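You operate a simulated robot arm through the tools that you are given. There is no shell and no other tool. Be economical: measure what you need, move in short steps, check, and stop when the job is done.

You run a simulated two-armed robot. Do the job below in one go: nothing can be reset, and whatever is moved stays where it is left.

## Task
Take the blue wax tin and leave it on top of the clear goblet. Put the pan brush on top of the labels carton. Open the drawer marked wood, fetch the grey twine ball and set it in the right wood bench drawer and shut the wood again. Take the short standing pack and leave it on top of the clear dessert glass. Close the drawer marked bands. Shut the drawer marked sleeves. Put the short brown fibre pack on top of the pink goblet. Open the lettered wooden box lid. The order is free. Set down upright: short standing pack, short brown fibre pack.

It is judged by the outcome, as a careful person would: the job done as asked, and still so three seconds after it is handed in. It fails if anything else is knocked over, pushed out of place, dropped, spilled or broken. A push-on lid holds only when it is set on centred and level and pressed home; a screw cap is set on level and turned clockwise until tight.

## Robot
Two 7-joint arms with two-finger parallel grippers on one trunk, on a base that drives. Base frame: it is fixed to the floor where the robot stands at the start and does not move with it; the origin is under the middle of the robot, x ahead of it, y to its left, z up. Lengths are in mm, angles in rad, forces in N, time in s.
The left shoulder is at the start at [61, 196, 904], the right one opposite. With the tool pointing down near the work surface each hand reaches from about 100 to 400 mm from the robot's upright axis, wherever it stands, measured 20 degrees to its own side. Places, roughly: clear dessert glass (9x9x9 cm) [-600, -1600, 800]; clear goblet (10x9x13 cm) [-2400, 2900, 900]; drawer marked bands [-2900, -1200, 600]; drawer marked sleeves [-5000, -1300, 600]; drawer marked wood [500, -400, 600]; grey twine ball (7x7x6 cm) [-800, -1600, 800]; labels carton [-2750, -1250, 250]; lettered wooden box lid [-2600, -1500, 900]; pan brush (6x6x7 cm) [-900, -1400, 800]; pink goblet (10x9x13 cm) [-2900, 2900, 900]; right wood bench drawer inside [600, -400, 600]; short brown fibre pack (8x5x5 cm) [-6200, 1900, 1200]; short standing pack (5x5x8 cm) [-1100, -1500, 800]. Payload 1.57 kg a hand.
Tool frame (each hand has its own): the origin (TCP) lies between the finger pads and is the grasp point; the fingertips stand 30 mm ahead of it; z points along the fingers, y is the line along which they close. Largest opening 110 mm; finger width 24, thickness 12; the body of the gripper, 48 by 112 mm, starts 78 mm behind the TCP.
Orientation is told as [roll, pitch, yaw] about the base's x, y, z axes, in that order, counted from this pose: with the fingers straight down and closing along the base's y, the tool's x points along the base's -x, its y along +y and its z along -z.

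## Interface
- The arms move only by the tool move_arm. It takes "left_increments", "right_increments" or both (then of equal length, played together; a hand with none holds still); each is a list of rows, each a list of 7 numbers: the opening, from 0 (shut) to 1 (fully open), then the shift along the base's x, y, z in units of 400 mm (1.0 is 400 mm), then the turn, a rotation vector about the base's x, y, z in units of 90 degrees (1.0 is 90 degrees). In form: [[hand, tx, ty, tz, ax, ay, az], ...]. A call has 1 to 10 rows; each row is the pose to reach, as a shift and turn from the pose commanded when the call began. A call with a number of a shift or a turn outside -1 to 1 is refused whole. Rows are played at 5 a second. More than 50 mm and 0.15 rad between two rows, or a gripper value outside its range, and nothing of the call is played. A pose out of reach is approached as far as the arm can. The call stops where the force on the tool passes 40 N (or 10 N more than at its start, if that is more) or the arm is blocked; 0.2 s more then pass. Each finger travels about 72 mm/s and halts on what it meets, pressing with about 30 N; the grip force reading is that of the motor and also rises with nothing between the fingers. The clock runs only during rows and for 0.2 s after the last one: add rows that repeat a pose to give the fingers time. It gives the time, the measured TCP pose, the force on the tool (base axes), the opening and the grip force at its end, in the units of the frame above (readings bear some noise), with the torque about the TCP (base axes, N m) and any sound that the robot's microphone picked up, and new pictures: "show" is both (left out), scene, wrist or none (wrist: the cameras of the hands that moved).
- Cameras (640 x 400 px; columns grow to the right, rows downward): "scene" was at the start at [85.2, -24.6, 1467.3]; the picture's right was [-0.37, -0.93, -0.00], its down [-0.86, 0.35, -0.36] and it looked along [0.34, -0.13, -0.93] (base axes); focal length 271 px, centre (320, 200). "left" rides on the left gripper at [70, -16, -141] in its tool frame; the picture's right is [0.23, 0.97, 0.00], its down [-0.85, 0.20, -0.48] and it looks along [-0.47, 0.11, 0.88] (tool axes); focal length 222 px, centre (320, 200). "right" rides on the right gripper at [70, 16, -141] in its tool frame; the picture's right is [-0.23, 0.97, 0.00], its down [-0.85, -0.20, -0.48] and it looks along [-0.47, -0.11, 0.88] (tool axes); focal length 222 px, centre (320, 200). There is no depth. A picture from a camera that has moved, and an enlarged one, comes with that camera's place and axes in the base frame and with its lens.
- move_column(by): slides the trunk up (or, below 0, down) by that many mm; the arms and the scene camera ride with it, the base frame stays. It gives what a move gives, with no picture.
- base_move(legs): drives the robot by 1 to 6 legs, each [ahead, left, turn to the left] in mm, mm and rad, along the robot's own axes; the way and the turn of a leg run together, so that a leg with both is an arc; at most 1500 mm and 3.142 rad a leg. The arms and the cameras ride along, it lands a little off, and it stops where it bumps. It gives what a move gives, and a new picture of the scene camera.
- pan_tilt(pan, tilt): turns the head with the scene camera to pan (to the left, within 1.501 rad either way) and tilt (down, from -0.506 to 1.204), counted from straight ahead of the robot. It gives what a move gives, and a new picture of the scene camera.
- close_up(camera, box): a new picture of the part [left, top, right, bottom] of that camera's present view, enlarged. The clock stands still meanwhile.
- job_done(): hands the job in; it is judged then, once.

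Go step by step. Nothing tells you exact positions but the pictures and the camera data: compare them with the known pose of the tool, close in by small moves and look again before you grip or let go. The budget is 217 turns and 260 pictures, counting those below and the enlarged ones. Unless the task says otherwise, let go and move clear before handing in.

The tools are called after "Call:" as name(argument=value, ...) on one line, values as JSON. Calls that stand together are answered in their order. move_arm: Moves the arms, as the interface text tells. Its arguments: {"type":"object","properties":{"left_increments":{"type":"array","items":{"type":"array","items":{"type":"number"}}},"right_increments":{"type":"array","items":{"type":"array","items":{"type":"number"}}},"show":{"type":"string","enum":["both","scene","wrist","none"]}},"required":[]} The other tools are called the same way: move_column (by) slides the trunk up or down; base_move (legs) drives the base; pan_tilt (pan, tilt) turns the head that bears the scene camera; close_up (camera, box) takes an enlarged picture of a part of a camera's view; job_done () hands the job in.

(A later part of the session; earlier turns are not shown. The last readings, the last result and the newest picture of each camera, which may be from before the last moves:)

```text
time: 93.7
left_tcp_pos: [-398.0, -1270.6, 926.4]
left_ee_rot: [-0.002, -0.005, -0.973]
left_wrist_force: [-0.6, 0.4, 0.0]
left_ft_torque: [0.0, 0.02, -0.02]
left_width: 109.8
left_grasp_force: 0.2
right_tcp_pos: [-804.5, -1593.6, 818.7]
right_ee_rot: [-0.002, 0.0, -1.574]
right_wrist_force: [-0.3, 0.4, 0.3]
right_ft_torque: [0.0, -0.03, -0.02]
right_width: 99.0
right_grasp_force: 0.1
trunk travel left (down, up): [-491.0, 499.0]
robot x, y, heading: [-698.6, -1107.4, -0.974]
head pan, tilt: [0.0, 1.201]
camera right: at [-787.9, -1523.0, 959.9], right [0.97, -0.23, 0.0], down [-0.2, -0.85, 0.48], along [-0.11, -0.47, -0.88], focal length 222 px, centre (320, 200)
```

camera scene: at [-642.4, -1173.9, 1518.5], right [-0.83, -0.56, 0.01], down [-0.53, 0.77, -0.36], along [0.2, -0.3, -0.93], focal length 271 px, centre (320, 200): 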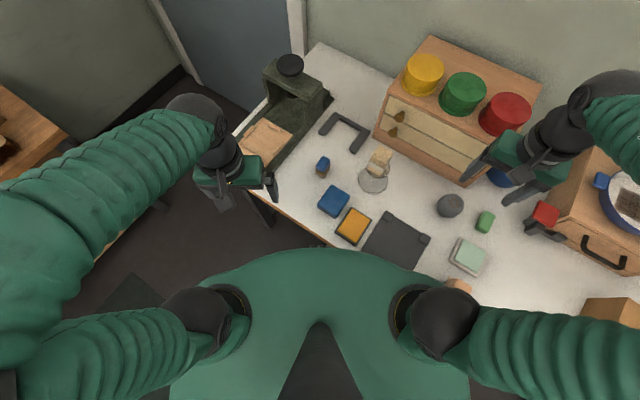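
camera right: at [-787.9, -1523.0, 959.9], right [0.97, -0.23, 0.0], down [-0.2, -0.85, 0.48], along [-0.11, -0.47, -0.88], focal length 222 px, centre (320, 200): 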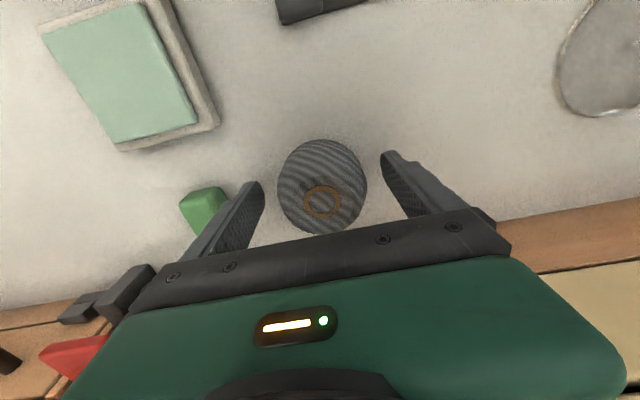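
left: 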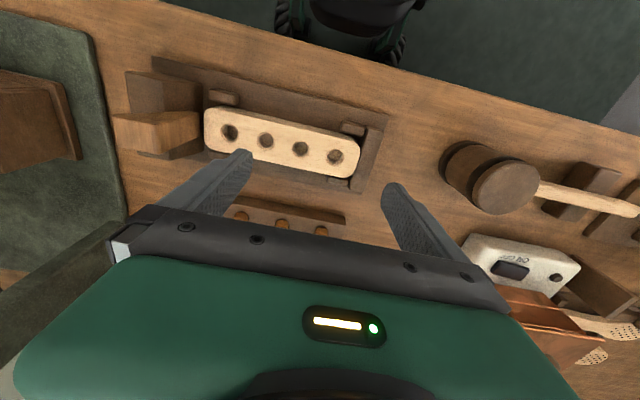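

Well centred. I go 4 mm lower, grip the ball and lift with the trunk.

Call:
move_arm(right_increments=[[0.9, 0, 0, -0.01, 0, 0, 0], [0.6, 0, 0, -0.01, 0, 0, 0], [0.4, 0, 0, -0.01, 0, 0, 0], [0.4, 0, 0, -0.01, 0, 0, 0], [0.4, 0, 0, -0.01, 0, 0, 0], [0.4, 0, 0, 0.1, 0, 0, 0], [0.4, 0, 0, 0.2, 0, 0, 0], [0.4, 0, 0, 0.3, 0, 0, 0]], show="wrist")

```text
time: 95.5
left_tcp_pos: [-397.3, -1268.7, 926.2]
left_ee_rot: [-0.003, -0.006, -0.972]
left_wrist_force: [-0.6, 0.9, 0.4]
left_ft_torque: [-0.03, 0.0, -0.04]
left_width: 110.0
left_grasp_force: 0.1
right_tcp_pos: [-806.1, -1592.5, 940.2]
right_ee_rot: [-0.001, 0.002, -1.575]
right_wrist_force: [-0.1, -0.2, -0.5]
right_ft_torque: [-0.01, 0.02, 0.01]
right_width: 62.4
right_grasp_force: 30.2
trunk travel left (down, up): [-491.0, 499.0]
robot x, y, heading: [-697.6, -1104.7, -0.972]
head pan, tilt: [0.0, 1.201]
camera right: at [-789.2, -1522.0, 1081.0], right [0.97, -0.23, 0.0], down [-0.2, -0.85, 0.48], along [-0.11, -0.47, -0.88], focal length 222 px, centre (320, 200)
```

right: 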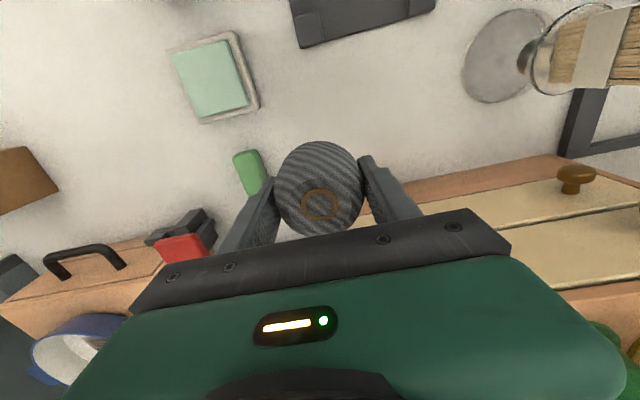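

Ball held. Now the pan brush with the left hand: I back off, face the table and move so that the left hand comes near [-902, -1390].

Call:
move_column(by=60)

Call:
base_move(legs=[[-250, 0, 0], [0, 0, -0.6], [165, -193, 0]])

```text
time: 96.5
left_tcp_pos: [-397.7, -1270.8, 985.1]
left_ee_rot: [-0.002, -0.006, -0.971]
left_wrist_force: [0.4, 0.1, 0.1]
left_ft_torque: [-0.02, 0.01, 0.0]
left_width: 109.8
left_grasp_force: 0.1
right_tcp_pos: [-805.4, -1593.9, 999.9]
right_ee_rot: [-0.003, 0.001, -1.576]
right_wrist_force: [0.1, -0.6, -0.6]
right_ft_torque: [0.02, 0.02, 0.01]
right_width: 62.4
right_grasp_force: 30.0
trunk travel left (down, up): [-551.0, 439.0]
robot x, y, heading: [-700.1, -1102.0, -0.972]
head pan, tilt: [0.0, 1.201]
```

```text
time: 101.4
left_tcp_pos: [-868.2, -1370.5, 985.6]
left_ee_rot: [-0.008, -0.006, -1.578]
left_wrist_force: [-0.2, 0.4, 0.4]
left_ft_torque: [-0.02, 0.0, 0.02]
left_width: 110.3
left_grasp_force: 0.1
right_tcp_pos: [-1387.8, -1402.3, 1002.8]
right_ee_rot: [-0.009, -0.004, -2.183]
right_wrist_force: [-1.5, -0.4, -1.0]
right_ft_torque: [0.0, 0.02, 0.0]
right_width: 62.4
right_grasp_force: 29.8
trunk travel left (down, up): [-551.0, 439.0]
robot x, y, heading: [-1029.8, -1061.9, -1.584]
head pan, tilt: [0.0, 1.201]
camera scene: at [-1020.5, -1151.0, 1518.5], right [-1.0, 0.01, 0.01], down [0.01, 0.93, -0.36], along [-0.01, -0.36, -0.93], focal length 271 px, centre (320, 200)
```

scene: 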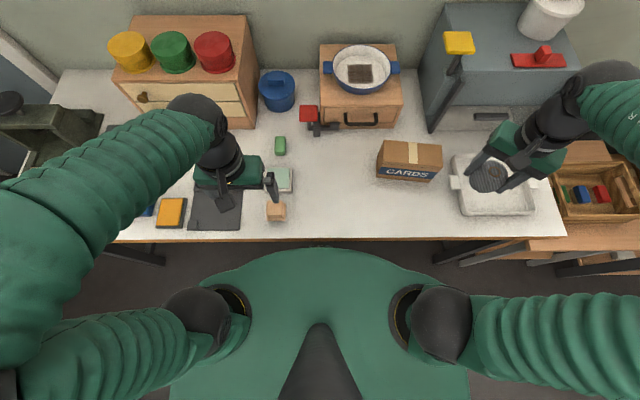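

The brush is at about [-910, -1386]. I bring the left hand over it for a look.

Call:
move_arm(left_increments=[[1, -0.06, -0.02, -0.03, 0, 0, 0.005], [1, -0.105, -0.04, -0.06, 0, 0, 0.005], [1, -0.105, -0.04, -0.06, 0, 0, 0.005]], show="wrist")

Call:
close_up(camera="left", box=[224, 60, 416, 180])

```text
time: 102.2
left_tcp_pos: [-916.7, -1386.5, 963.0]
left_ee_rot: [-0.006, -0.005, -1.571]
left_wrist_force: [0.0, 1.0, -0.1]
left_ft_torque: [-0.01, 0.04, -0.02]
left_width: 109.9
left_grasp_force: 0.0
right_tcp_pos: [-1391.3, -1401.1, 999.9]
right_ee_rot: [-0.004, -0.002, -2.183]
right_wrist_force: [0.2, -0.2, -0.3]
right_ft_torque: [-0.02, 0.02, 0.0]
right_width: 62.4
right_grasp_force: 30.1
trunk travel left (down, up): [-551.0, 439.0]
robot x, y, heading: [-1031.9, -1060.8, -1.586]
head pan, tilt: [0.0, 1.201]
camera left: at [-931.8, -1315.6, 1102.8], right [0.97, 0.23, -0.01], down [0.2, -0.85, 0.48], along [0.1, -0.47, -0.88], focal length 222 px, centre (320, 200)
```

left: 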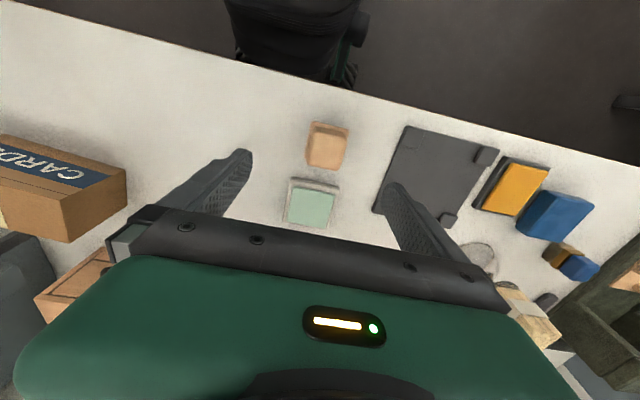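

```text
3.33 times, centred on (320, 120) of left
camera zoom: at [-931.8, -1315.6, 1102.8], right [0.97, 0.23, -0.01], down [0.2, -0.85, 0.48], along [0.1, -0.47, -0.88], focal length 740 px, centre (320, 467)
```

zoom: 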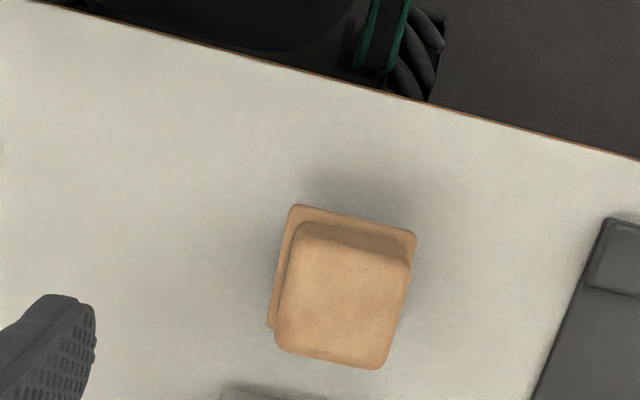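

Brush block is nearly axis-aligned at [-911, -1383], top near z 848. I lower the trunk 50 mm, descend and grip it.

Call:
move_column(by=-50)

Call:
move_arm(left_increments=[[0.9, 0.014, 0.009, -0.05, 0, 0, 0], [0.85, 0.014, 0.009, -0.12, 0, 0, 0], [0.85, 0.014, 0.009, -0.18, 0, 0, 0], [0.85, 0.014, 0.009, -0.22, 0, 0, 0], [0.85, 0.014, 0.009, -0.22, 0, 0, 0]], show="wrist")

```text
time: 103.1
left_tcp_pos: [-920.0, -1387.7, 912.7]
left_ee_rot: [-0.001, -0.005, -1.57]
left_wrist_force: [0.4, -0.3, 0.1]
left_ft_torque: [0.0, 0.0, -0.01]
left_width: 110.1
left_grasp_force: 0.1
right_tcp_pos: [-1396.6, -1402.0, 950.3]
right_ee_rot: [-0.001, 0.0, -2.184]
right_wrist_force: [-0.2, -0.4, -0.9]
right_ft_torque: [-0.01, 0.01, 0.02]
right_width: 62.0
right_grasp_force: 29.7
trunk travel left (down, up): [-501.0, 489.0]
robot x, y, heading: [-1029.7, -1060.4, -1.582]
head pan, tilt: [0.0, 1.201]
```

```text
time: 104.3
left_tcp_pos: [-914.2, -1383.8, 825.5]
left_ee_rot: [-0.003, -0.004, -1.57]
left_wrist_force: [0.1, 0.5, -0.8]
left_ft_torque: [0.02, 0.01, 0.01]
left_width: 93.7
left_grasp_force: 0.1
right_tcp_pos: [-1396.0, -1402.1, 948.9]
right_ee_rot: [-0.001, -0.001, -2.184]
right_wrist_force: [0.0, 0.3, 0.1]
right_ft_torque: [-0.01, -0.03, -0.01]
right_width: 62.3
right_grasp_force: 30.2
trunk travel left (down, up): [-501.0, 489.0]
robot x, y, heading: [-1033.8, -1063.6, -1.582]
head pan, tilt: [0.0, 1.201]
camera left: at [-930.8, -1312.3, 965.7], right [0.97, 0.23, 0.0], down [0.2, -0.85, 0.48], along [0.11, -0.47, -0.88], focal length 222 px, centre (320, 200)
```

left: 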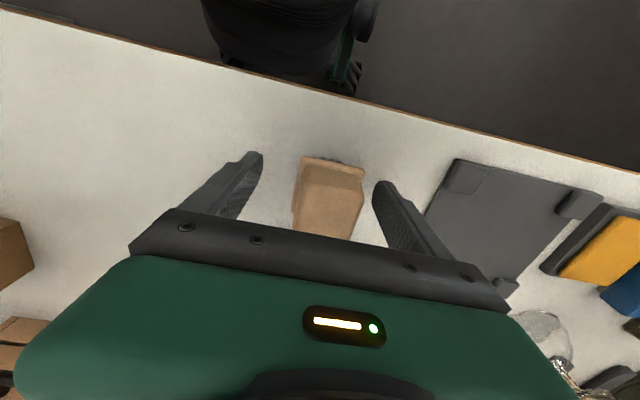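

The block is between the fingers. I grip and lift.

Call:
move_arm(left_increments=[[0.6, 0, 0, -0.01, 0, 0, 0], [0.4, 0, 0, -0.01, 0, 0, 0], [0.35, 0, 0, -0.01, 0, 0, 0], [0.35, 0, 0, -0.01, 0, 0, 0], [0.35, 0, 0, 0.1, 0, 0, 0], [0.35, 0, 0, 0.2, 0, 0, 0], [0.35, 0, 0, 0.3, 0, 0, 0]], show="wrist")

```text
time: 105.9
left_tcp_pos: [-913.6, -1379.7, 944.7]
left_ee_rot: [-0.002, -0.003, -1.57]
left_wrist_force: [0.5, 0.6, -1.7]
left_ft_torque: [-0.03, 0.0, 0.0]
left_width: 51.1
left_grasp_force: 30.0
right_tcp_pos: [-1396.4, -1401.2, 948.8]
right_ee_rot: [-0.002, 0.0, -2.183]
right_wrist_force: [-0.8, 0.0, -0.5]
right_ft_torque: [0.0, 0.03, 0.02]
right_width: 62.2
right_grasp_force: 29.7
trunk travel left (down, up): [-501.0, 489.0]
robot x, y, heading: [-1030.1, -1065.7, -1.583]
head pan, tilt: [0.0, 1.201]
camera left: at [-929.7, -1310.0, 1085.3], right [0.97, 0.23, 0.0], down [0.2, -0.85, 0.48], along [0.11, -0.47, -0.88], focal length 222 px, centre (320, 200)
```

left: 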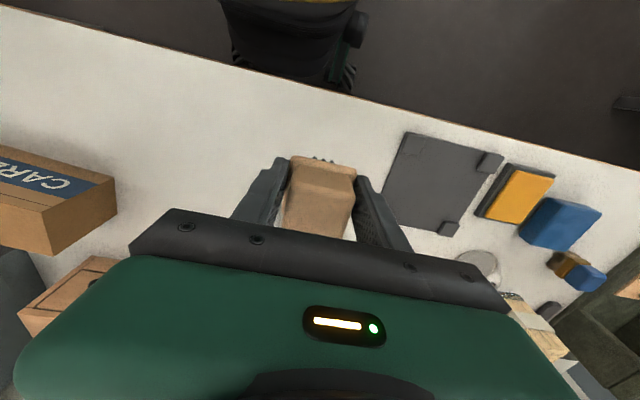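

Both held. I drive back to the wood drawer.

Call:
base_move(legs=[[-760, 0, 0], [0, 0, 1.583], [600, 0, 0]])

```text
time: 116.8
left_tcp_pos: [-107.4, -200.8, 944.0]
left_ee_rot: [-0.002, -0.004, 0.001]
left_wrist_force: [0.0, -0.6, 0.0]
left_ft_torque: [0.0, 0.02, 0.02]
left_width: 51.2
left_grasp_force: 30.1
right_tcp_pos: [-86.6, -683.9, 948.8]
right_ee_rot: [-0.001, 0.002, -0.613]
right_wrist_force: [0.5, 0.2, -0.4]
right_ft_torque: [-0.02, 0.04, 0.03]
right_width: 62.2
right_grasp_force: 29.6
trunk travel left (down, up): [-501.0, 489.0]
robot x, y, heading: [-427.2, -319.7, -0.009]
head pan, tilt: [0.0, 1.201]
camera scene: at [-337.9, -321.8, 1468.5], right [-0.01, -1.0, 0.0], down [-0.93, 0.01, -0.36], along [0.36, 0.0, -0.93], focal length 271 px, centre (320, 200)
```

scene: 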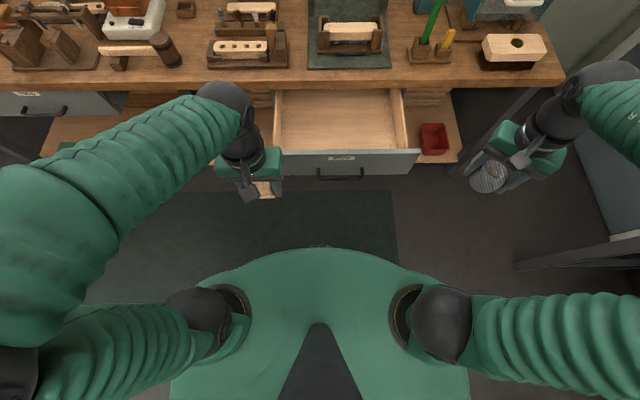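

I turn left 0.6 rad and move in so that the right hand comes over the open drawer.

Call:
base_move(legs=[[0, 0, 0.61], [190, -135, 0]])

Call:
close_up(camera="right", box=[0, 0, 640, 400])

```text
time: 120.2
left_tcp_pos: [-4.0, -41.7, 944.7]
left_ee_rot: [-0.008, -0.004, 0.605]
left_wrist_force: [0.4, -0.2, -1.2]
left_ft_torque: [-0.01, -0.01, 0.02]
left_width: 51.3
left_grasp_force: 30.0
right_tcp_pos: [289.4, -426.8, 950.9]
right_ee_rot: [-0.007, -0.002, -0.008]
right_wrist_force: [0.6, 1.2, -1.5]
right_ft_torque: [0.02, 0.03, 0.01]
right_width: 62.1
right_grasp_force: 30.0
trunk travel left (down, up): [-501.0, 489.0]
robot x, y, heading: [-193.6, -325.2, 0.596]
head pan, tilt: [0.0, 1.201]
camera scene: at [-125.6, -271.5, 1468.5], right [0.56, -0.83, 0.0], down [-0.77, -0.52, -0.36], along [0.3, 0.2, -0.93], focal length 271 px, centre (320, 200)
```

scene: 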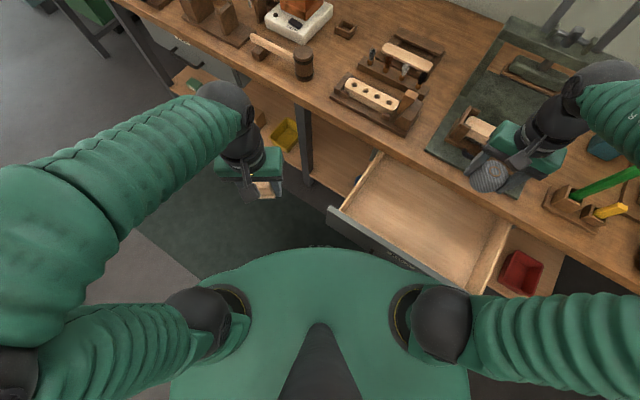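

```text
1.00 times, centred on (320, 200) of right (not enlarged: the box is as wide or as high as the picture)
camera zoom: at [219.1, -408.9, 1091.6], right [0.23, 0.97, -0.01], down [0.85, -0.2, 0.48], along [0.47, -0.12, -0.88], focal length 222 px, centre (320, 200)
```

zoom: 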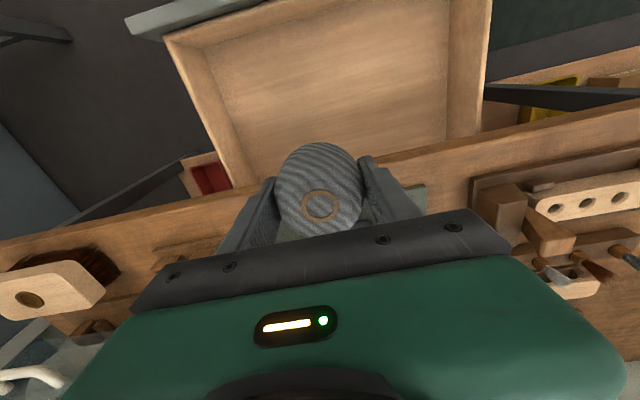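

Drawer interior centre is about [228, -390]. I shift the ball there and lower the trunk.

Call:
move_arm(right_increments=[[0.4, -0.08, 0.045, 0, 0, 0, 0], [0.4, -0.155, 0.09, 0, 0, 0, 0], [0.4, -0.155, 0.09, 0, 0, 0, 0]], show="none")

Call:
move_column(by=-240)

Call:
close_up(camera="right", box=[0, 0, 640, 400])

Call:
close_up(camera="scene", box=[240, 60, 640, 310])

```text
time: 121.0
left_tcp_pos: [-0.1, -43.7, 944.8]
left_ee_rot: [-0.004, -0.004, 0.605]
left_wrist_force: [0.2, -0.4, -0.2]
left_ft_torque: [-0.03, 0.04, 0.0]
left_width: 51.0
left_grasp_force: 30.1
right_tcp_pos: [226.9, -393.7, 950.0]
right_ee_rot: [-0.006, 0.0, -0.01]
right_wrist_force: [-0.7, 0.0, -0.8]
right_ft_torque: [0.0, -0.02, -0.02]
right_width: 62.7
right_grasp_force: 29.9
trunk travel left (down, up): [-501.0, 489.0]
robot x, y, heading: [-194.9, -323.8, 0.599]
head pan, tilt: [0.0, 1.201]
```

```text
time: 123.2
left_tcp_pos: [-5.1, -105.4, 725.9]
left_ee_rot: [0.001, -0.001, 0.365]
left_wrist_force: [-11.4, 50.4, 11.9]
left_ft_torque: [-0.86, 0.06, -0.03]
left_width: 50.9
left_grasp_force: 30.2
right_tcp_pos: [186.8, -440.0, 763.8]
right_ee_rot: [-0.217, -0.148, 0.019]
right_wrist_force: [0.0, -1.1, -0.9]
right_ft_torque: [0.03, 0.01, -0.01]
right_width: 62.2
right_grasp_force: 29.9
trunk travel left (down, up): [-287.0, 703.0]
robot x, y, heading: [-240.6, -360.2, 0.484]
head pan, tilt: [0.0, 1.201]
stopped: the arm was blocked; the commanded pose is now the measured one
```

```text
1.00 times, centred on (320, 200) of right (not enlarged: the box is as wide or as high as the picture)
camera zoom: at [96.9, -394.7, 885.8], right [0.24, 0.96, -0.17], down [0.77, -0.08, 0.63], along [0.59, -0.28, -0.76], focal length 222 px, centre (320, 200)
```

zoom: 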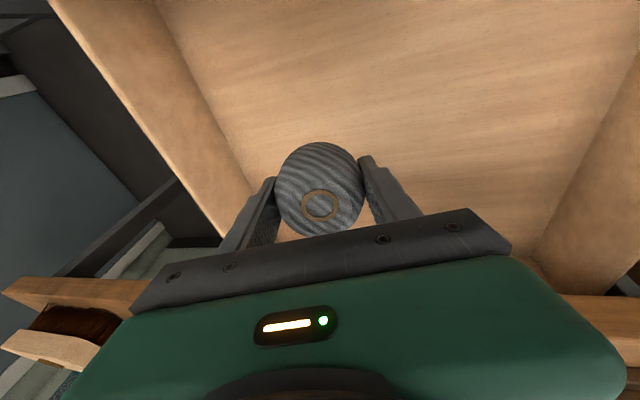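

```text
1.60 times, centred on (440, 185) of scene
camera zoom: at [-232.4, -196.9, 1268.5], right [0.46, -0.88, 0.11], down [-0.81, -0.47, -0.36], along [0.37, 0.08, -0.93], focal length 433 px, centre (128, 224)
```

zoom: 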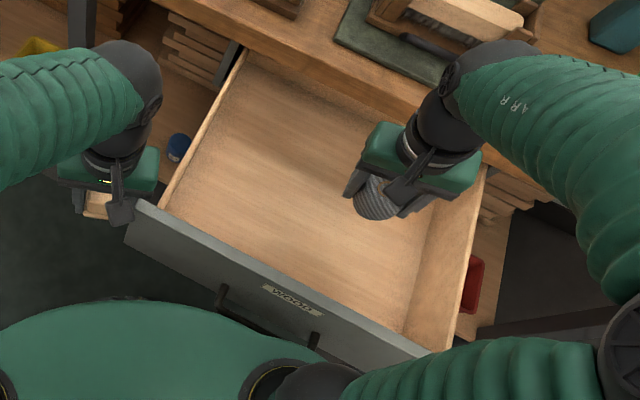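

The lowering was blocked and the robot tipped slightly. I raise the trunk again at once.

Call:
move_column(by=120)

Call:
pan_tilt(pan=-0.3, tilt=1.1)

```text
time: 123.4
left_tcp_pos: [31.9, -103.6, 764.9]
left_ee_rot: [0.087, -0.13, 0.426]
left_wrist_force: [0.4, 0.0, -1.1]
left_ft_torque: [0.04, 0.01, 0.01]
left_width: 51.0
left_grasp_force: 29.9
right_tcp_pos: [216.8, -513.2, 764.1]
right_ee_rot: [-0.34, -0.224, 0.034]
right_wrist_force: [0.0, -0.1, -0.8]
right_ft_torque: [0.01, -0.02, 0.02]
right_width: 62.0
right_grasp_force: 29.9
trunk travel left (down, up): [-292.0, 698.0]
robot x, y, heading: [-224.8, -346.8, 0.515]
head pan, tilt: [0.0, 1.201]
stopped: the force on the tool passed its limit at 78 N (the readings are from after the stop); the commanded pose is now the measured one
```

```text
time: 124.2
left_tcp_pos: [43.6, -108.8, 761.4]
left_ee_rot: [0.077, -0.102, 0.483]
left_wrist_force: [0.5, 0.2, -0.9]
left_ft_torque: [-0.02, 0.0, -0.04]
left_width: 50.9
left_grasp_force: 30.0
right_tcp_pos: [238.2, -499.0, 761.4]
right_ee_rot: [-0.32, -0.175, 0.072]
right_wrist_force: [-0.5, -0.1, -0.2]
right_ft_torque: [-0.02, -0.07, 0.02]
right_width: 62.5
right_grasp_force: 30.1
trunk travel left (down, up): [-292.0, 698.0]
robot x, y, heading: [-210.6, -343.8, 0.539]
head pan, tilt: [-0.3, 1.1]
camera scene: at [-194.6, -251.1, 1285.2], right [0.24, -0.97, 0.06], down [-0.84, -0.24, -0.49], along [0.49, 0.07, -0.87], focal length 271 px, centre (320, 200)
```

scene: 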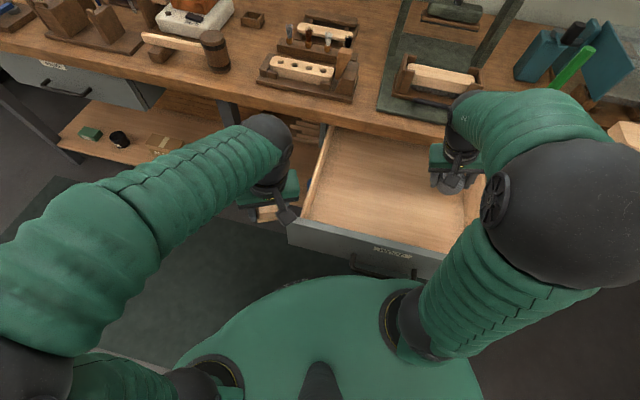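

The robot is still leaning; tool forces are about zero now, so I keep raising the trunk in a smaller step.

Call:
move_column(by=60)

Call:
pan_tilt(pan=0, tilt=1.1)

```text
time: 124.6
left_tcp_pos: [80.2, -128.0, 745.4]
left_ee_rot: [0.146, -0.052, 0.511]
left_wrist_force: [1.2, 0.2, -2.5]
left_ft_torque: [-0.1, 0.11, 0.02]
left_width: 51.2
left_grasp_force: 30.0
right_tcp_pos: [267.8, -511.9, 746.7]
right_ee_rot: [-0.393, -0.15, 0.097]
right_wrist_force: [1.2, 0.6, -0.6]
right_ft_torque: [0.12, 0.0, 0.02]
right_width: 62.2
right_grasp_force: 29.7
trunk travel left (down, up): [-303.0, 687.0]
robot x, y, heading: [-206.7, -336.6, 0.554]
head pan, tilt: [-0.3, 1.1]
stopped: the arm was blocked; the commanded pose is now the measured one
```

```text
time: 125.4
left_tcp_pos: [72.1, -113.1, 757.0]
left_ee_rot: [0.135, -0.067, 0.528]
left_wrist_force: [-0.9, -0.2, 0.5]
left_ft_torque: [0.0, -0.02, 0.02]
left_width: 0.0
left_grasp_force: 21.7
right_tcp_pos: [271.2, -520.2, 752.2]
right_ee_rot: [-0.345, -0.155, 0.061]
right_wrist_force: [-1.5, 0.4, -1.0]
right_ft_torque: [0.01, 0.01, -0.04]
right_width: 62.1
right_grasp_force: 30.2
trunk travel left (down, up): [-303.0, 687.0]
robot x, y, heading: [-198.1, -331.0, 0.577]
head pan, tilt: [0.0, 1.1]
camera scene: at [-169.2, -257.2, 1292.1], right [0.54, -0.84, 0.04], down [-0.73, -0.49, -0.47], along [0.42, 0.23, -0.88], focal length 271 px, centre (320, 200)
```

scene: 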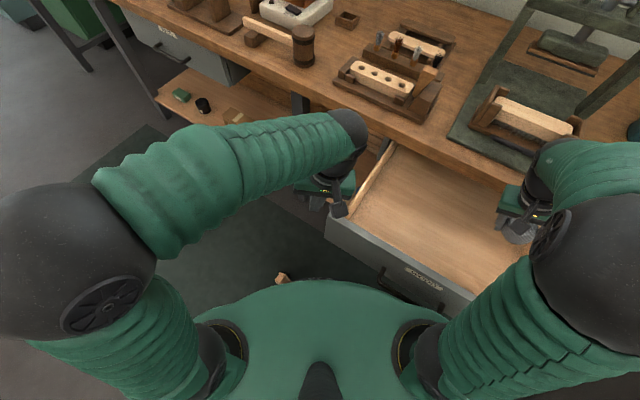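

The brush slipped out and lies on the floor; I'll fetch it afterwards. First I free the robot: raise both hands with the arms, then back the base away.

Call:
move_arm(left_increments=[[0, 0, 0, 0.08, 0, 0, 0], [0, -0.02, 0, 0.16, 0, 0, 0], [0, -0.04, 0.03, 0.24, 0, 0, 0], [0, -0.06, 0.06, 0.32, 0, 0, 0]], right_increments=[[0.4, 0, 0.02, 0.08, 0, 0, 0], [0.4, 0, 0.04, 0.16, 0, 0, 0], [0.4, 0, 0.06, 0.24, 0, 0, 0], [0.4, 0, 0.08, 0.32, 0, 0, 0]], show="scene")

```text
time: 125.8
left_tcp_pos: [90.8, -114.5, 775.9]
left_ee_rot: [0.16, -0.037, 0.542]
left_wrist_force: [0.0, -1.1, 0.1]
left_ft_torque: [0.0, 0.04, 0.01]
left_width: 0.0
left_grasp_force: 21.4
right_tcp_pos: [278.4, -502.4, 775.6]
right_ee_rot: [-0.266, -0.14, 0.096]
right_wrist_force: [1.0, -0.3, -1.3]
right_ft_torque: [-0.01, 0.03, -0.02]
right_width: 62.4
right_grasp_force: 30.4
trunk travel left (down, up): [-303.0, 687.0]
robot x, y, heading: [-194.6, -328.5, 0.576]
head pan, tilt: [0.0, 1.1]
stopped in row 2 (right hand): the arm was blocked; the commanded pose is now the measured one
camera scene: at [-161.1, -259.5, 1293.2], right [0.55, -0.84, 0.03], down [-0.73, -0.5, -0.47], along [0.41, 0.23, -0.88], focal length 271 px, centre (320, 200)
```

scene: 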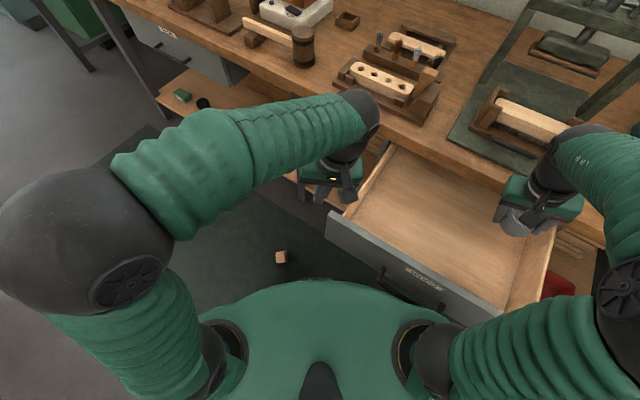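

It is easing out. I continue raising the right hand in small steps.

Call:
move_arm(right_increments=[[0.4, 0, 0.02, 0.05, 0, 0, 0], [0.4, 0, 0.04, 0.1, 0, 0, 0], [0.4, 0, 0.06, 0.16, 0, 0, 0], [0.4, 0, 0.08, 0.22, 0, 0, 0], [0.4, 0, 0.1, 0.3, 0, 0, 0]], show="scene")

```text
time: 126.3
left_tcp_pos: [101.8, -119.9, 772.4]
left_ee_rot: [0.175, -0.03, 0.543]
left_wrist_force: [0.5, 0.6, 0.1]
left_ft_torque: [0.0, 0.0, -0.01]
left_width: 0.0
left_grasp_force: 21.4
right_tcp_pos: [287.0, -497.5, 794.2]
right_ee_rot: [-0.262, -0.138, 0.1]
right_wrist_force: [0.0, -0.8, -1.2]
right_ft_torque: [0.02, 0.0, -0.03]
right_width: 62.3
right_grasp_force: 30.3
trunk travel left (down, up): [-303.0, 687.0]
robot x, y, heading: [-193.3, -330.3, 0.576]
head pan, tilt: [0.0, 1.1]
stopped in row 2 (right hand): the arm was blocked; the commanded pose is now the measured one
camera scene: at [-161.8, -259.9, 1293.2], right [0.55, -0.84, 0.03], down [-0.73, -0.49, -0.47], along [0.41, 0.23, -0.88], focal length 271 px, centre (320, 200)
```

scene: 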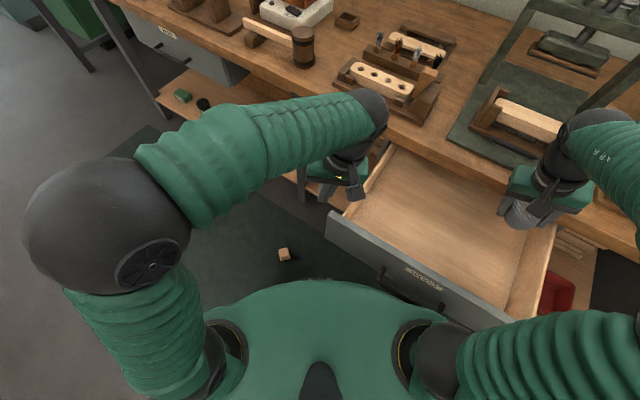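

The right upper arm probably rests on the drawer front. I back the base straight away from the bench.

Call:
base_move(legs=[[-100, 65, 0]])

```text
time: 127.1
left_tcp_pos: [118.6, -131.8, 760.8]
left_ee_rot: [0.207, -0.009, 0.546]
left_wrist_force: [0.4, 0.3, -1.2]
left_ft_torque: [-0.01, -0.01, -0.02]
left_width: 0.0
left_grasp_force: 21.0
right_tcp_pos: [280.0, -509.0, 779.5]
right_ee_rot: [-0.239, -0.104, 0.107]
right_wrist_force: [-1.8, -0.4, -0.7]
right_ft_torque: [0.01, 0.0, 0.0]
right_width: 62.4
right_grasp_force: 30.2
trunk travel left (down, up): [-303.0, 687.0]
robot x, y, heading: [-202.2, -326.9, 0.585]
head pan, tilt: [0.0, 1.1]
stopped in leg 1: the robot was blocked; the commanded pose is now the measured one
camera scene: at [-166.0, -261.2, 1293.4], right [0.55, -0.83, 0.03], down [-0.73, -0.5, -0.47], along [0.41, 0.24, -0.88], focal length 271 px, centre (320, 200)
```

scene: 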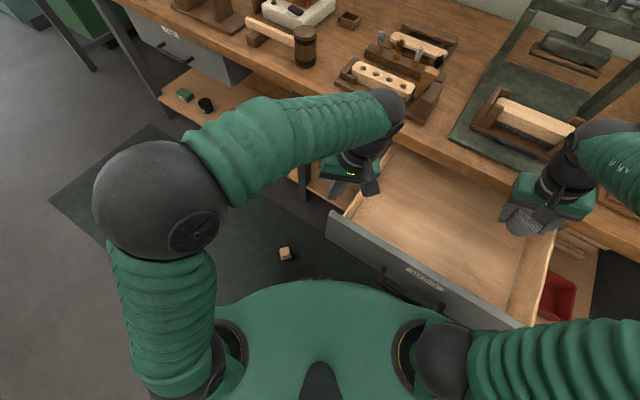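

Still blocked. I look toward the right arm to find what is caught.

Call:
pan_tilt(pan=-1.1, tilt=0.95)

Call:
close_up(camera="right", box=[0, 0, 640, 400])

Call:
close_up(camera="left", box=[0, 0, 640, 400])

```text
time: 128.4
left_tcp_pos: [117.5, -131.2, 763.4]
left_ee_rot: [0.205, -0.012, 0.548]
left_wrist_force: [0.6, 0.3, -0.3]
left_ft_torque: [-0.01, 0.01, 0.03]
left_width: 0.0
left_grasp_force: 21.2
right_tcp_pos: [279.8, -509.9, 781.4]
right_ee_rot: [-0.242, -0.104, 0.104]
right_wrist_force: [-0.1, -0.3, -1.2]
right_ft_torque: [-0.01, -0.01, 0.01]
right_width: 62.3
right_grasp_force: 29.4
trunk travel left (down, up): [-303.0, 687.0]
robot x, y, heading: [-201.5, -328.0, 0.581]
head pan, tilt: [-1.1, 0.949]
camera scene: at [-157.0, -331.8, 1305.0], right [-0.49, -0.87, 0.0], down [-0.68, 0.39, -0.61], along [0.54, -0.3, -0.79], focal length 271 px, centre (320, 200)
```

scene: 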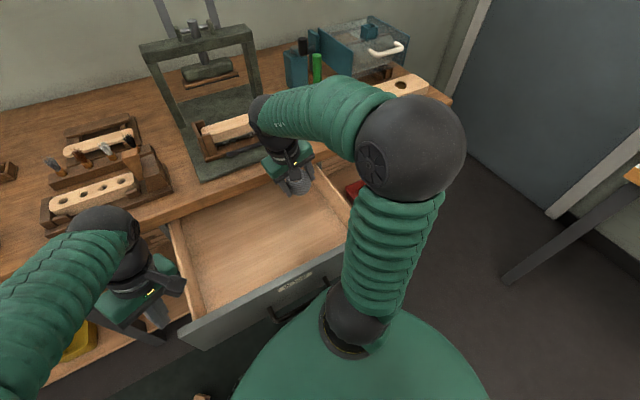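

```text
1.00 times, centred on (320, 200) of right (not enlarged: the box is as wide or as high as the picture)
camera zoom: at [191.2, -469.0, 906.3], right [0.15, 0.97, -0.21], down [0.8, 0.0, 0.6], along [0.58, -0.25, -0.77], focal length 222 px, centre (320, 200)
```

zoom: 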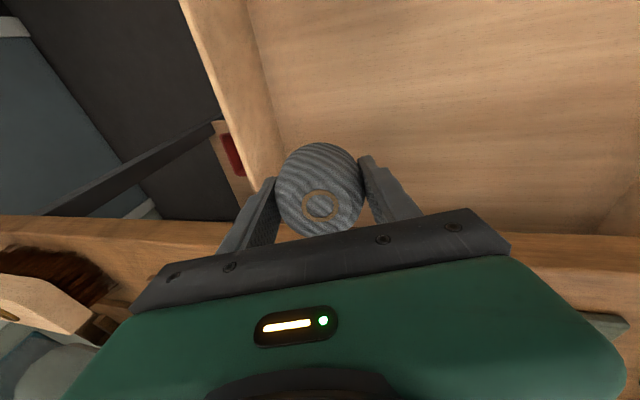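

```text
1.00 times, centred on (320, 200) of left (not enlarged: the box is as wide or as high as the picture)
camera zoom: at [80.0, -206.1, 895.6], right [-0.69, 0.69, 0.2], down [0.67, 0.53, 0.52], along [0.26, 0.49, -0.83], focal length 222 px, centre (320, 200)
```

zoom: 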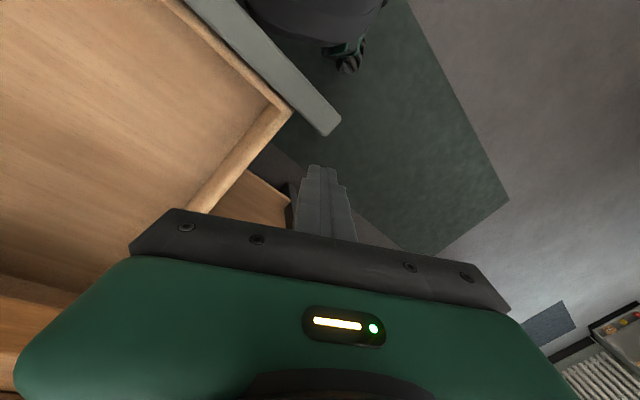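

The trunk seems to be resting on the drawer handle. I continue to raise the trunk in small steps, which has been relieving the tilt.

Call:
move_column(by=10)

Call:
move_column(by=10)

Call:
move_column(by=15)

Call:
move_column(by=20)

```text
time: 129.0
left_tcp_pos: [121.1, -130.8, 766.0]
left_ee_rot: [0.207, -0.009, 0.547]
left_wrist_force: [0.3, -0.6, 0.9]
left_ft_torque: [0.02, -0.02, 0.01]
left_width: 0.0
left_grasp_force: 21.3
right_tcp_pos: [288.7, -509.7, 782.4]
right_ee_rot: [-0.238, -0.104, 0.103]
right_wrist_force: [-0.8, 0.7, -0.6]
right_ft_torque: [0.01, -0.04, 0.0]
right_width: 62.3
right_grasp_force: 30.1
trunk travel left (down, up): [-313.0, 677.0]
robot x, y, heading: [-198.4, -330.0, 0.586]
head pan, tilt: [-1.1, 0.949]
```

```text
time: 129.6
left_tcp_pos: [126.0, -130.7, 767.4]
left_ee_rot: [0.212, -0.001, 0.547]
left_wrist_force: [0.3, 0.0, -0.5]
left_ft_torque: [-0.02, -0.01, 0.0]
left_width: 0.0
left_grasp_force: 20.9
right_tcp_pos: [297.1, -507.0, 781.2]
right_ee_rot: [-0.239, -0.095, 0.104]
right_wrist_force: [-0.3, 1.2, 0.6]
right_ft_torque: [-0.01, -0.04, 0.0]
right_width: 62.5
right_grasp_force: 29.8
trunk travel left (down, up): [-323.0, 667.0]
robot x, y, heading: [-197.8, -330.5, 0.578]
head pan, tilt: [-1.1, 0.949]
```

```text
time: 130.2
left_tcp_pos: [134.7, -137.3, 776.5]
left_ee_rot: [0.225, 0.004, 0.55]
left_wrist_force: [-0.2, 0.1, -0.7]
left_ft_torque: [-0.02, -0.01, -0.02]
left_width: 0.0
left_grasp_force: 21.4
right_tcp_pos: [310.0, -514.6, 783.7]
right_ee_rot: [-0.229, -0.084, 0.104]
right_wrist_force: [-0.2, 0.2, -0.6]
right_ft_torque: [-0.03, 0.02, -0.01]
right_width: 62.4
right_grasp_force: 30.4
trunk travel left (down, up): [-338.0, 652.0]
robot x, y, heading: [-199.7, -331.6, 0.584]
head pan, tilt: [-1.1, 0.949]
```

```text
time: 130.8
left_tcp_pos: [133.9, -138.3, 798.6]
left_ee_rot: [0.225, 0.005, 0.545]
left_wrist_force: [-0.9, -0.5, 0.5]
left_ft_torque: [-0.04, 0.03, 0.0]
left_width: 0.1
left_grasp_force: 21.1
right_tcp_pos: [309.8, -513.9, 805.1]
right_ee_rot: [-0.227, -0.083, 0.103]
right_wrist_force: [0.9, 0.8, 0.6]
right_ft_torque: [-0.02, 0.02, 0.0]
right_width: 62.5
right_grasp_force: 30.2
trunk travel left (down, up): [-358.0, 632.0]
robot x, y, heading: [-198.4, -329.3, 0.588]
head pan, tilt: [-1.1, 0.949]
```

The robot is level and free again. I raise the trunk more, back off from the drawer and look.

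Call:
move_column(by=80)

Call:
base_move(legs=[[-100, 65, 0]])

Call:
pan_tilt(pan=-0.4, tilt=1.1)

```text
time: 132.0
left_tcp_pos: [134.4, -137.8, 876.6]
left_ee_rot: [0.225, 0.003, 0.546]
left_wrist_force: [0.4, 0.8, 0.9]
left_ft_torque: [-0.01, -0.01, 0.02]
left_width: 0.0
left_grasp_force: 21.4
right_tcp_pos: [307.6, -513.5, 884.2]
right_ee_rot: [-0.229, -0.083, 0.102]
right_wrist_force: [0.7, 0.1, -0.6]
right_ft_torque: [-0.01, 0.0, 0.03]
right_width: 62.4
right_grasp_force: 30.2
trunk travel left (down, up): [-438.0, 552.0]
robot x, y, heading: [-201.8, -330.9, 0.581]
head pan, tilt: [-1.1, 0.949]
```

```text
time: 133.3
left_tcp_pos: [17.1, -139.8, 878.4]
left_ee_rot: [0.225, 0.001, 0.547]
left_wrist_force: [-0.9, -0.6, 0.7]
left_ft_torque: [0.01, 0.02, -0.03]
left_width: 0.0
left_grasp_force: 21.1
right_tcp_pos: [191.5, -517.8, 884.0]
right_ee_rot: [-0.225, -0.084, 0.104]
right_wrist_force: [-0.5, 0.2, -1.5]
right_ft_torque: [-0.01, -0.02, -0.01]
right_width: 62.4
right_grasp_force: 30.5
trunk travel left (down, up): [-438.0, 552.0]
robot x, y, heading: [-319.7, -333.5, 0.583]
head pan, tilt: [-1.1, 0.949]
camera scene: at [-222.4, -360.0, 1420.7], right [-0.49, -0.87, 0.0], down [-0.71, 0.4, -0.58], along [0.5, -0.28, -0.82], focal length 271 px, centre (320, 200)
```

scene: 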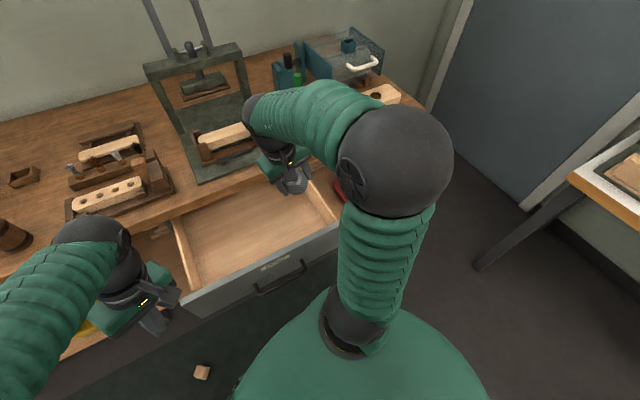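

```text
time: 134.3
left_tcp_pos: [12.7, -136.3, 878.5]
left_ee_rot: [0.218, 0.001, 0.546]
left_wrist_force: [-0.3, 0.4, 0.1]
left_ft_torque: [-0.01, -0.01, -0.02]
left_width: 0.0
left_grasp_force: 20.9
right_tcp_pos: [188.3, -511.9, 886.0]
right_ee_rot: [-0.229, -0.086, 0.105]
right_wrist_force: [1.2, -0.3, -0.1]
right_ft_torque: [0.01, 0.01, -0.03]
right_width: 62.2
right_grasp_force: 30.3
trunk travel left (down, up): [-438.0, 552.0]
robot x, y, heading: [-318.5, -331.5, 0.589]
head pan, tilt: [-0.4, 1.1]
camera scene: at [-229.2, -304.5, 1411.0], right [0.18, -0.98, 0.0], down [-0.88, -0.16, -0.45], along [0.45, 0.08, -0.89], focal length 271 px, centre (320, 200)
```

scene: 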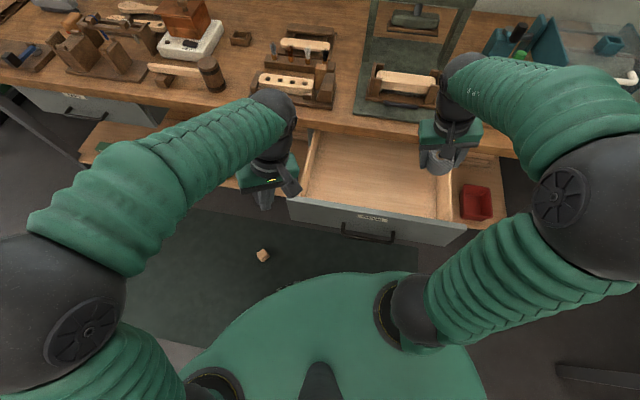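

Drawer and bench are unharmed. I'll use a safer stance: further back and turned more to the left, so the right shoulder points at the drawer; then level the hand.

Call:
base_move(legs=[[0, 0, 0.41], [8, -40, 0]])

Call:
move_arm(right_increments=[[0.4, 0, -0.05, 0.02, 0.03, 0.036, 0], [0.4, 0, -0.1, 0.04, 0.06, 0.07, 0], [0.4, 0, -0.17, 0.05, 0.1, 0.119, 0], [0.4, 0, -0.25, 0.05, 0.1, 0.119, 0], [0.4, 0, -0.25, 0.05, 0.1, 0.119, 0]], show="scene")

```text
time: 136.4
left_tcp_pos: [-72.7, -23.7, 877.6]
left_ee_rot: [0.202, 0.001, 0.964]
left_wrist_force: [-0.5, 0.6, 0.7]
left_ft_torque: [-0.1, -0.06, -0.01]
left_width: 0.1
left_grasp_force: 22.0
right_tcp_pos: [241.2, -299.1, 894.2]
right_ee_rot: [-0.249, -0.094, 0.518]
right_wrist_force: [-0.6, 0.4, -0.4]
right_ft_torque: [-0.04, -0.08, 0.03]
right_width: 62.6
right_grasp_force: 29.8
trunk travel left (down, up): [-438.0, 552.0]
robot x, y, heading: [-283.6, -343.8, 0.996]
head pan, tilt: [-0.4, 1.1]
camera scene: at [-231.3, -273.4, 1411.3], right [0.56, -0.83, 0.01], down [-0.73, -0.51, -0.46], along [0.39, 0.25, -0.89], focal length 271 px, centre (320, 200)
```

scene: 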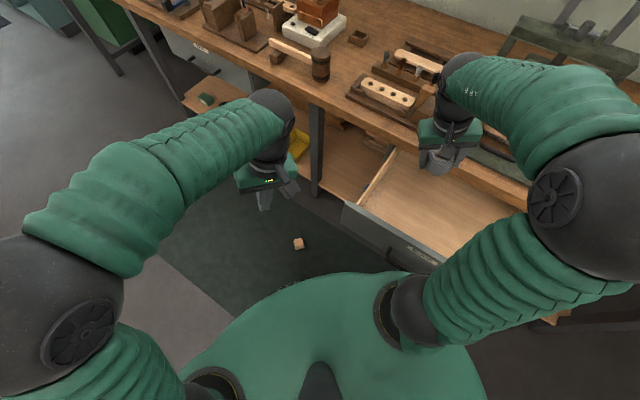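

```text
time: 137.6
left_tcp_pos: [-55.5, -34.2, 878.4]
left_ee_rot: [0.223, 0.002, 0.963]
left_wrist_force: [0.6, -0.4, -0.3]
left_ft_torque: [0.02, 0.01, -0.02]
left_width: 0.1
left_grasp_force: 21.6
right_tcp_pos: [233.1, -320.6, 890.7]
right_ee_rot: [-0.015, 0.001, 0.494]
right_wrist_force: [-1.0, 0.3, -0.8]
right_ft_torque: [-0.03, -0.01, 0.02]
right_width: 62.1
right_grasp_force: 29.7
right hand out of reach, approached as far as the arm can: row 2, 3, 4, 5
trunk travel left (down, up): [-438.0, 552.0]
robot x, y, heading: [-284.9, -344.3, 0.996]
head pan, tilt: [-0.4, 1.1]
camera scene: at [-204.3, -290.7, 1410.7], right [0.56, -0.83, -0.01], down [-0.74, -0.5, -0.45], along [0.37, 0.26, -0.89], focal length 271 px, centre (320, 200)
```

scene: 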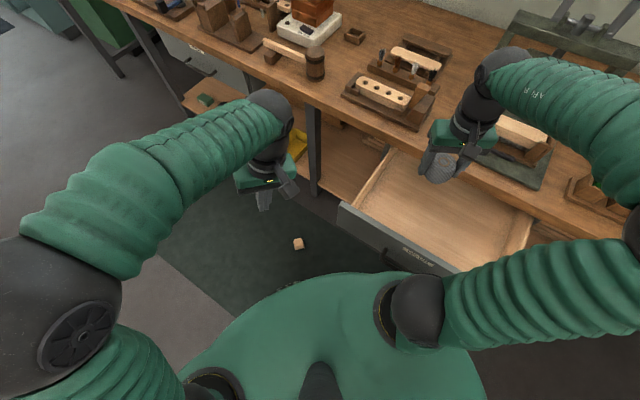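

The hand can reach y about -320, which is inside the drawer (interior y -160 to -590). I pull it to x 190 for clearance from the bench edge and lower in stages.

Call:
move_arm(right_increments=[[0.4, -0.05, 0, 0, 0.004, 0.002, 0], [0.4, -0.1, 0, 0, 0.008, 0.004, 0]], show="none")

Call:
move_column(by=-110)

Call:
pan_tilt(pan=-1.2, tilt=0.9)

Call:
close_up(camera="right", box=[0, 0, 640, 400])

```text
time: 138.2
left_tcp_pos: [-59.4, -33.4, 878.5]
left_ee_rot: [0.218, 0.002, 0.963]
left_wrist_force: [-0.3, -0.1, -0.3]
left_ft_torque: [0.04, 0.02, -0.03]
left_width: 0.0
left_grasp_force: 21.8
right_tcp_pos: [189.6, -317.4, 892.3]
right_ee_rot: [0.006, -0.001, 0.503]
right_wrist_force: [0.9, -0.3, 0.0]
right_ft_torque: [-0.01, 0.02, 0.01]
right_width: 62.2
right_grasp_force: 29.8
right hand out of reach, approached as far as the arm can: row 1, 2
trunk travel left (down, up): [-438.0, 552.0]
robot x, y, heading: [-284.7, -348.5, 0.995]
head pan, tilt: [-0.4, 1.1]
```

```text
time: 139.7
left_tcp_pos: [-61.9, -31.9, 768.6]
left_ee_rot: [0.218, -0.002, 0.964]
left_wrist_force: [-0.7, 0.3, 0.6]
left_ft_torque: [0.01, 0.02, 0.01]
left_width: 0.1
left_grasp_force: 21.4
right_tcp_pos: [188.3, -315.6, 782.1]
right_ee_rot: [0.003, -0.002, 0.503]
right_wrist_force: [0.1, 0.5, -0.5]
right_ft_torque: [0.0, 0.03, -0.02]
right_width: 62.3
right_grasp_force: 29.7
trunk travel left (down, up): [-328.0, 662.0]
robot x, y, heading: [-282.7, -344.9, 0.995]
head pan, tilt: [-0.4, 1.1]
```

```text
time: 140.8
left_tcp_pos: [-61.9, -32.0, 768.5]
left_ee_rot: [0.219, 0.003, 0.964]
left_wrist_force: [-0.6, -0.1, -1.2]
left_ft_torque: [-0.01, -0.01, 0.02]
left_width: 0.0
left_grasp_force: 20.9
right_tcp_pos: [186.2, -315.4, 783.2]
right_ee_rot: [0.003, -0.001, 0.502]
right_wrist_force: [0.8, 0.1, -1.0]
right_ft_torque: [-0.01, -0.02, 0.04]
right_width: 62.5
right_grasp_force: 30.1
trunk travel left (down, up): [-328.0, 662.0]
robot x, y, heading: [-282.5, -346.0, 0.997]
head pan, tilt: [-1.201, 0.901]
camera scene: at [-190.3, -337.1, 1314.7], right [-0.2, -0.98, 0.0], down [-0.77, 0.16, -0.62], along [0.61, -0.13, -0.79], focal length 271 px, centre (320, 200)
```

scene: 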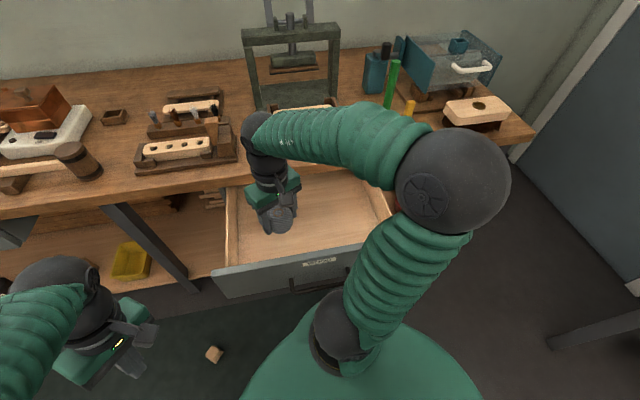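

```text
1.00 times, centred on (320, 200) of right (not enlarged: the box is as wide or as high as the picture)
camera zoom: at [118.5, -335.0, 923.9], right [-0.27, 0.96, 0.0], down [0.85, 0.24, 0.48], along [0.46, 0.13, -0.88], focal length 222 px, centre (320, 200)
```

zoom: 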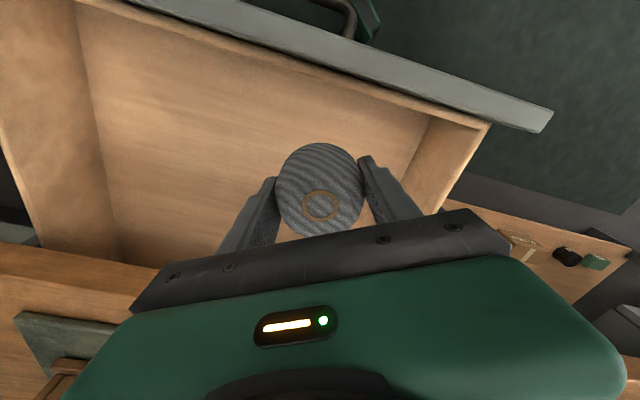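

The upper arm passes over the drawer front, so the trunk must not go lower. Instead I lower the hand with the arm itself, in steps.

Call:
move_arm(right_increments=[[0.4, 0, 0, -0.08, 0, 0, 0], [0.4, 0, 0, -0.16, 0, 0, 0], [0.4, 0, 0, -0.24, 0, 0, 0]], show="scene")

```text
time: 141.6
left_tcp_pos: [-60.4, -31.6, 768.1]
left_ee_rot: [0.22, 0.003, 0.963]
left_wrist_force: [0.1, 0.2, -0.1]
left_ft_torque: [-0.02, -0.01, 0.01]
left_width: 0.1
left_grasp_force: 21.4
right_tcp_pos: [188.2, -316.3, 687.8]
right_ee_rot: [0.003, -0.002, 0.502]
right_wrist_force: [-0.1, -0.2, -0.7]
right_ft_torque: [0.03, -0.02, 0.01]
right_width: 62.2
right_grasp_force: 29.7
trunk travel left (down, up): [-328.0, 662.0]
robot x, y, heading: [-282.6, -346.2, 1.0]
head pan, tilt: [-1.201, 0.901]
camera scene: at [-189.3, -336.9, 1314.7], right [-0.2, -0.98, 0.0], down [-0.77, 0.16, -0.62], along [0.61, -0.13, -0.79], focal length 271 px, centre (320, 200)
```

scene: 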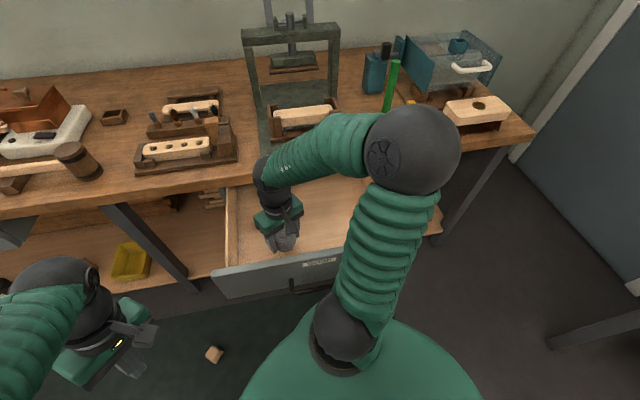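

That works well. I continue down in smaller steps to feel for the drawer floor.

Call:
move_arm(right_increments=[[0.4, 0, 0, -0.04, 0, 0, 0], [0.4, 0, 0, -0.07, 0, 0, 0], [0.4, 0, 0, -0.1, 0, 0, 0], [0.4, 0, 0, -0.115, 0, 0, 0], [0.4, 0, 0, -0.13, 0, 0, 0], [0.4, 0, 0, -0.145, 0, 0, 0], [0.4, 0, 0, -0.16, 0, 0, 0]], show="wrist")

```text
time: 142.7
left_tcp_pos: [-65.0, -32.5, 768.2]
left_ee_rot: [0.217, -0.002, 0.962]
left_wrist_force: [-0.8, -0.5, -0.8]
left_ft_torque: [0.03, -0.03, -0.01]
left_width: 0.0
left_grasp_force: 21.3
right_tcp_pos: [188.4, -314.8, 645.7]
right_ee_rot: [-0.004, -0.013, 0.502]
right_wrist_force: [-1.1, -2.7, 49.6]
right_ft_torque: [1.19, 1.35, 0.25]
right_width: 62.2
right_grasp_force: 30.2
trunk travel left (down, up): [-328.0, 662.0]
robot x, y, heading: [-281.9, -345.4, 0.998]
head pan, tilt: [-1.201, 0.901]
stopped in row 5 (right hand): the force on the tool passed its limit at 88 N (the readings are from after the stop); the commanded pose is now the measured one
camera right: at [117.5, -335.0, 786.0], right [-0.27, 0.96, 0.0], down [0.84, 0.24, 0.49], along [0.47, 0.13, -0.87], focal length 222 px, centre (320, 200)
```

right: 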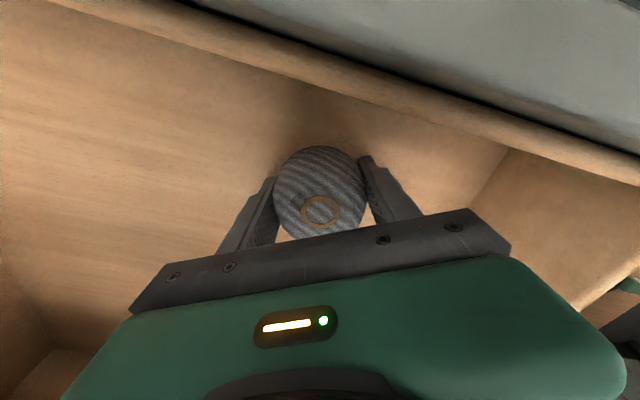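

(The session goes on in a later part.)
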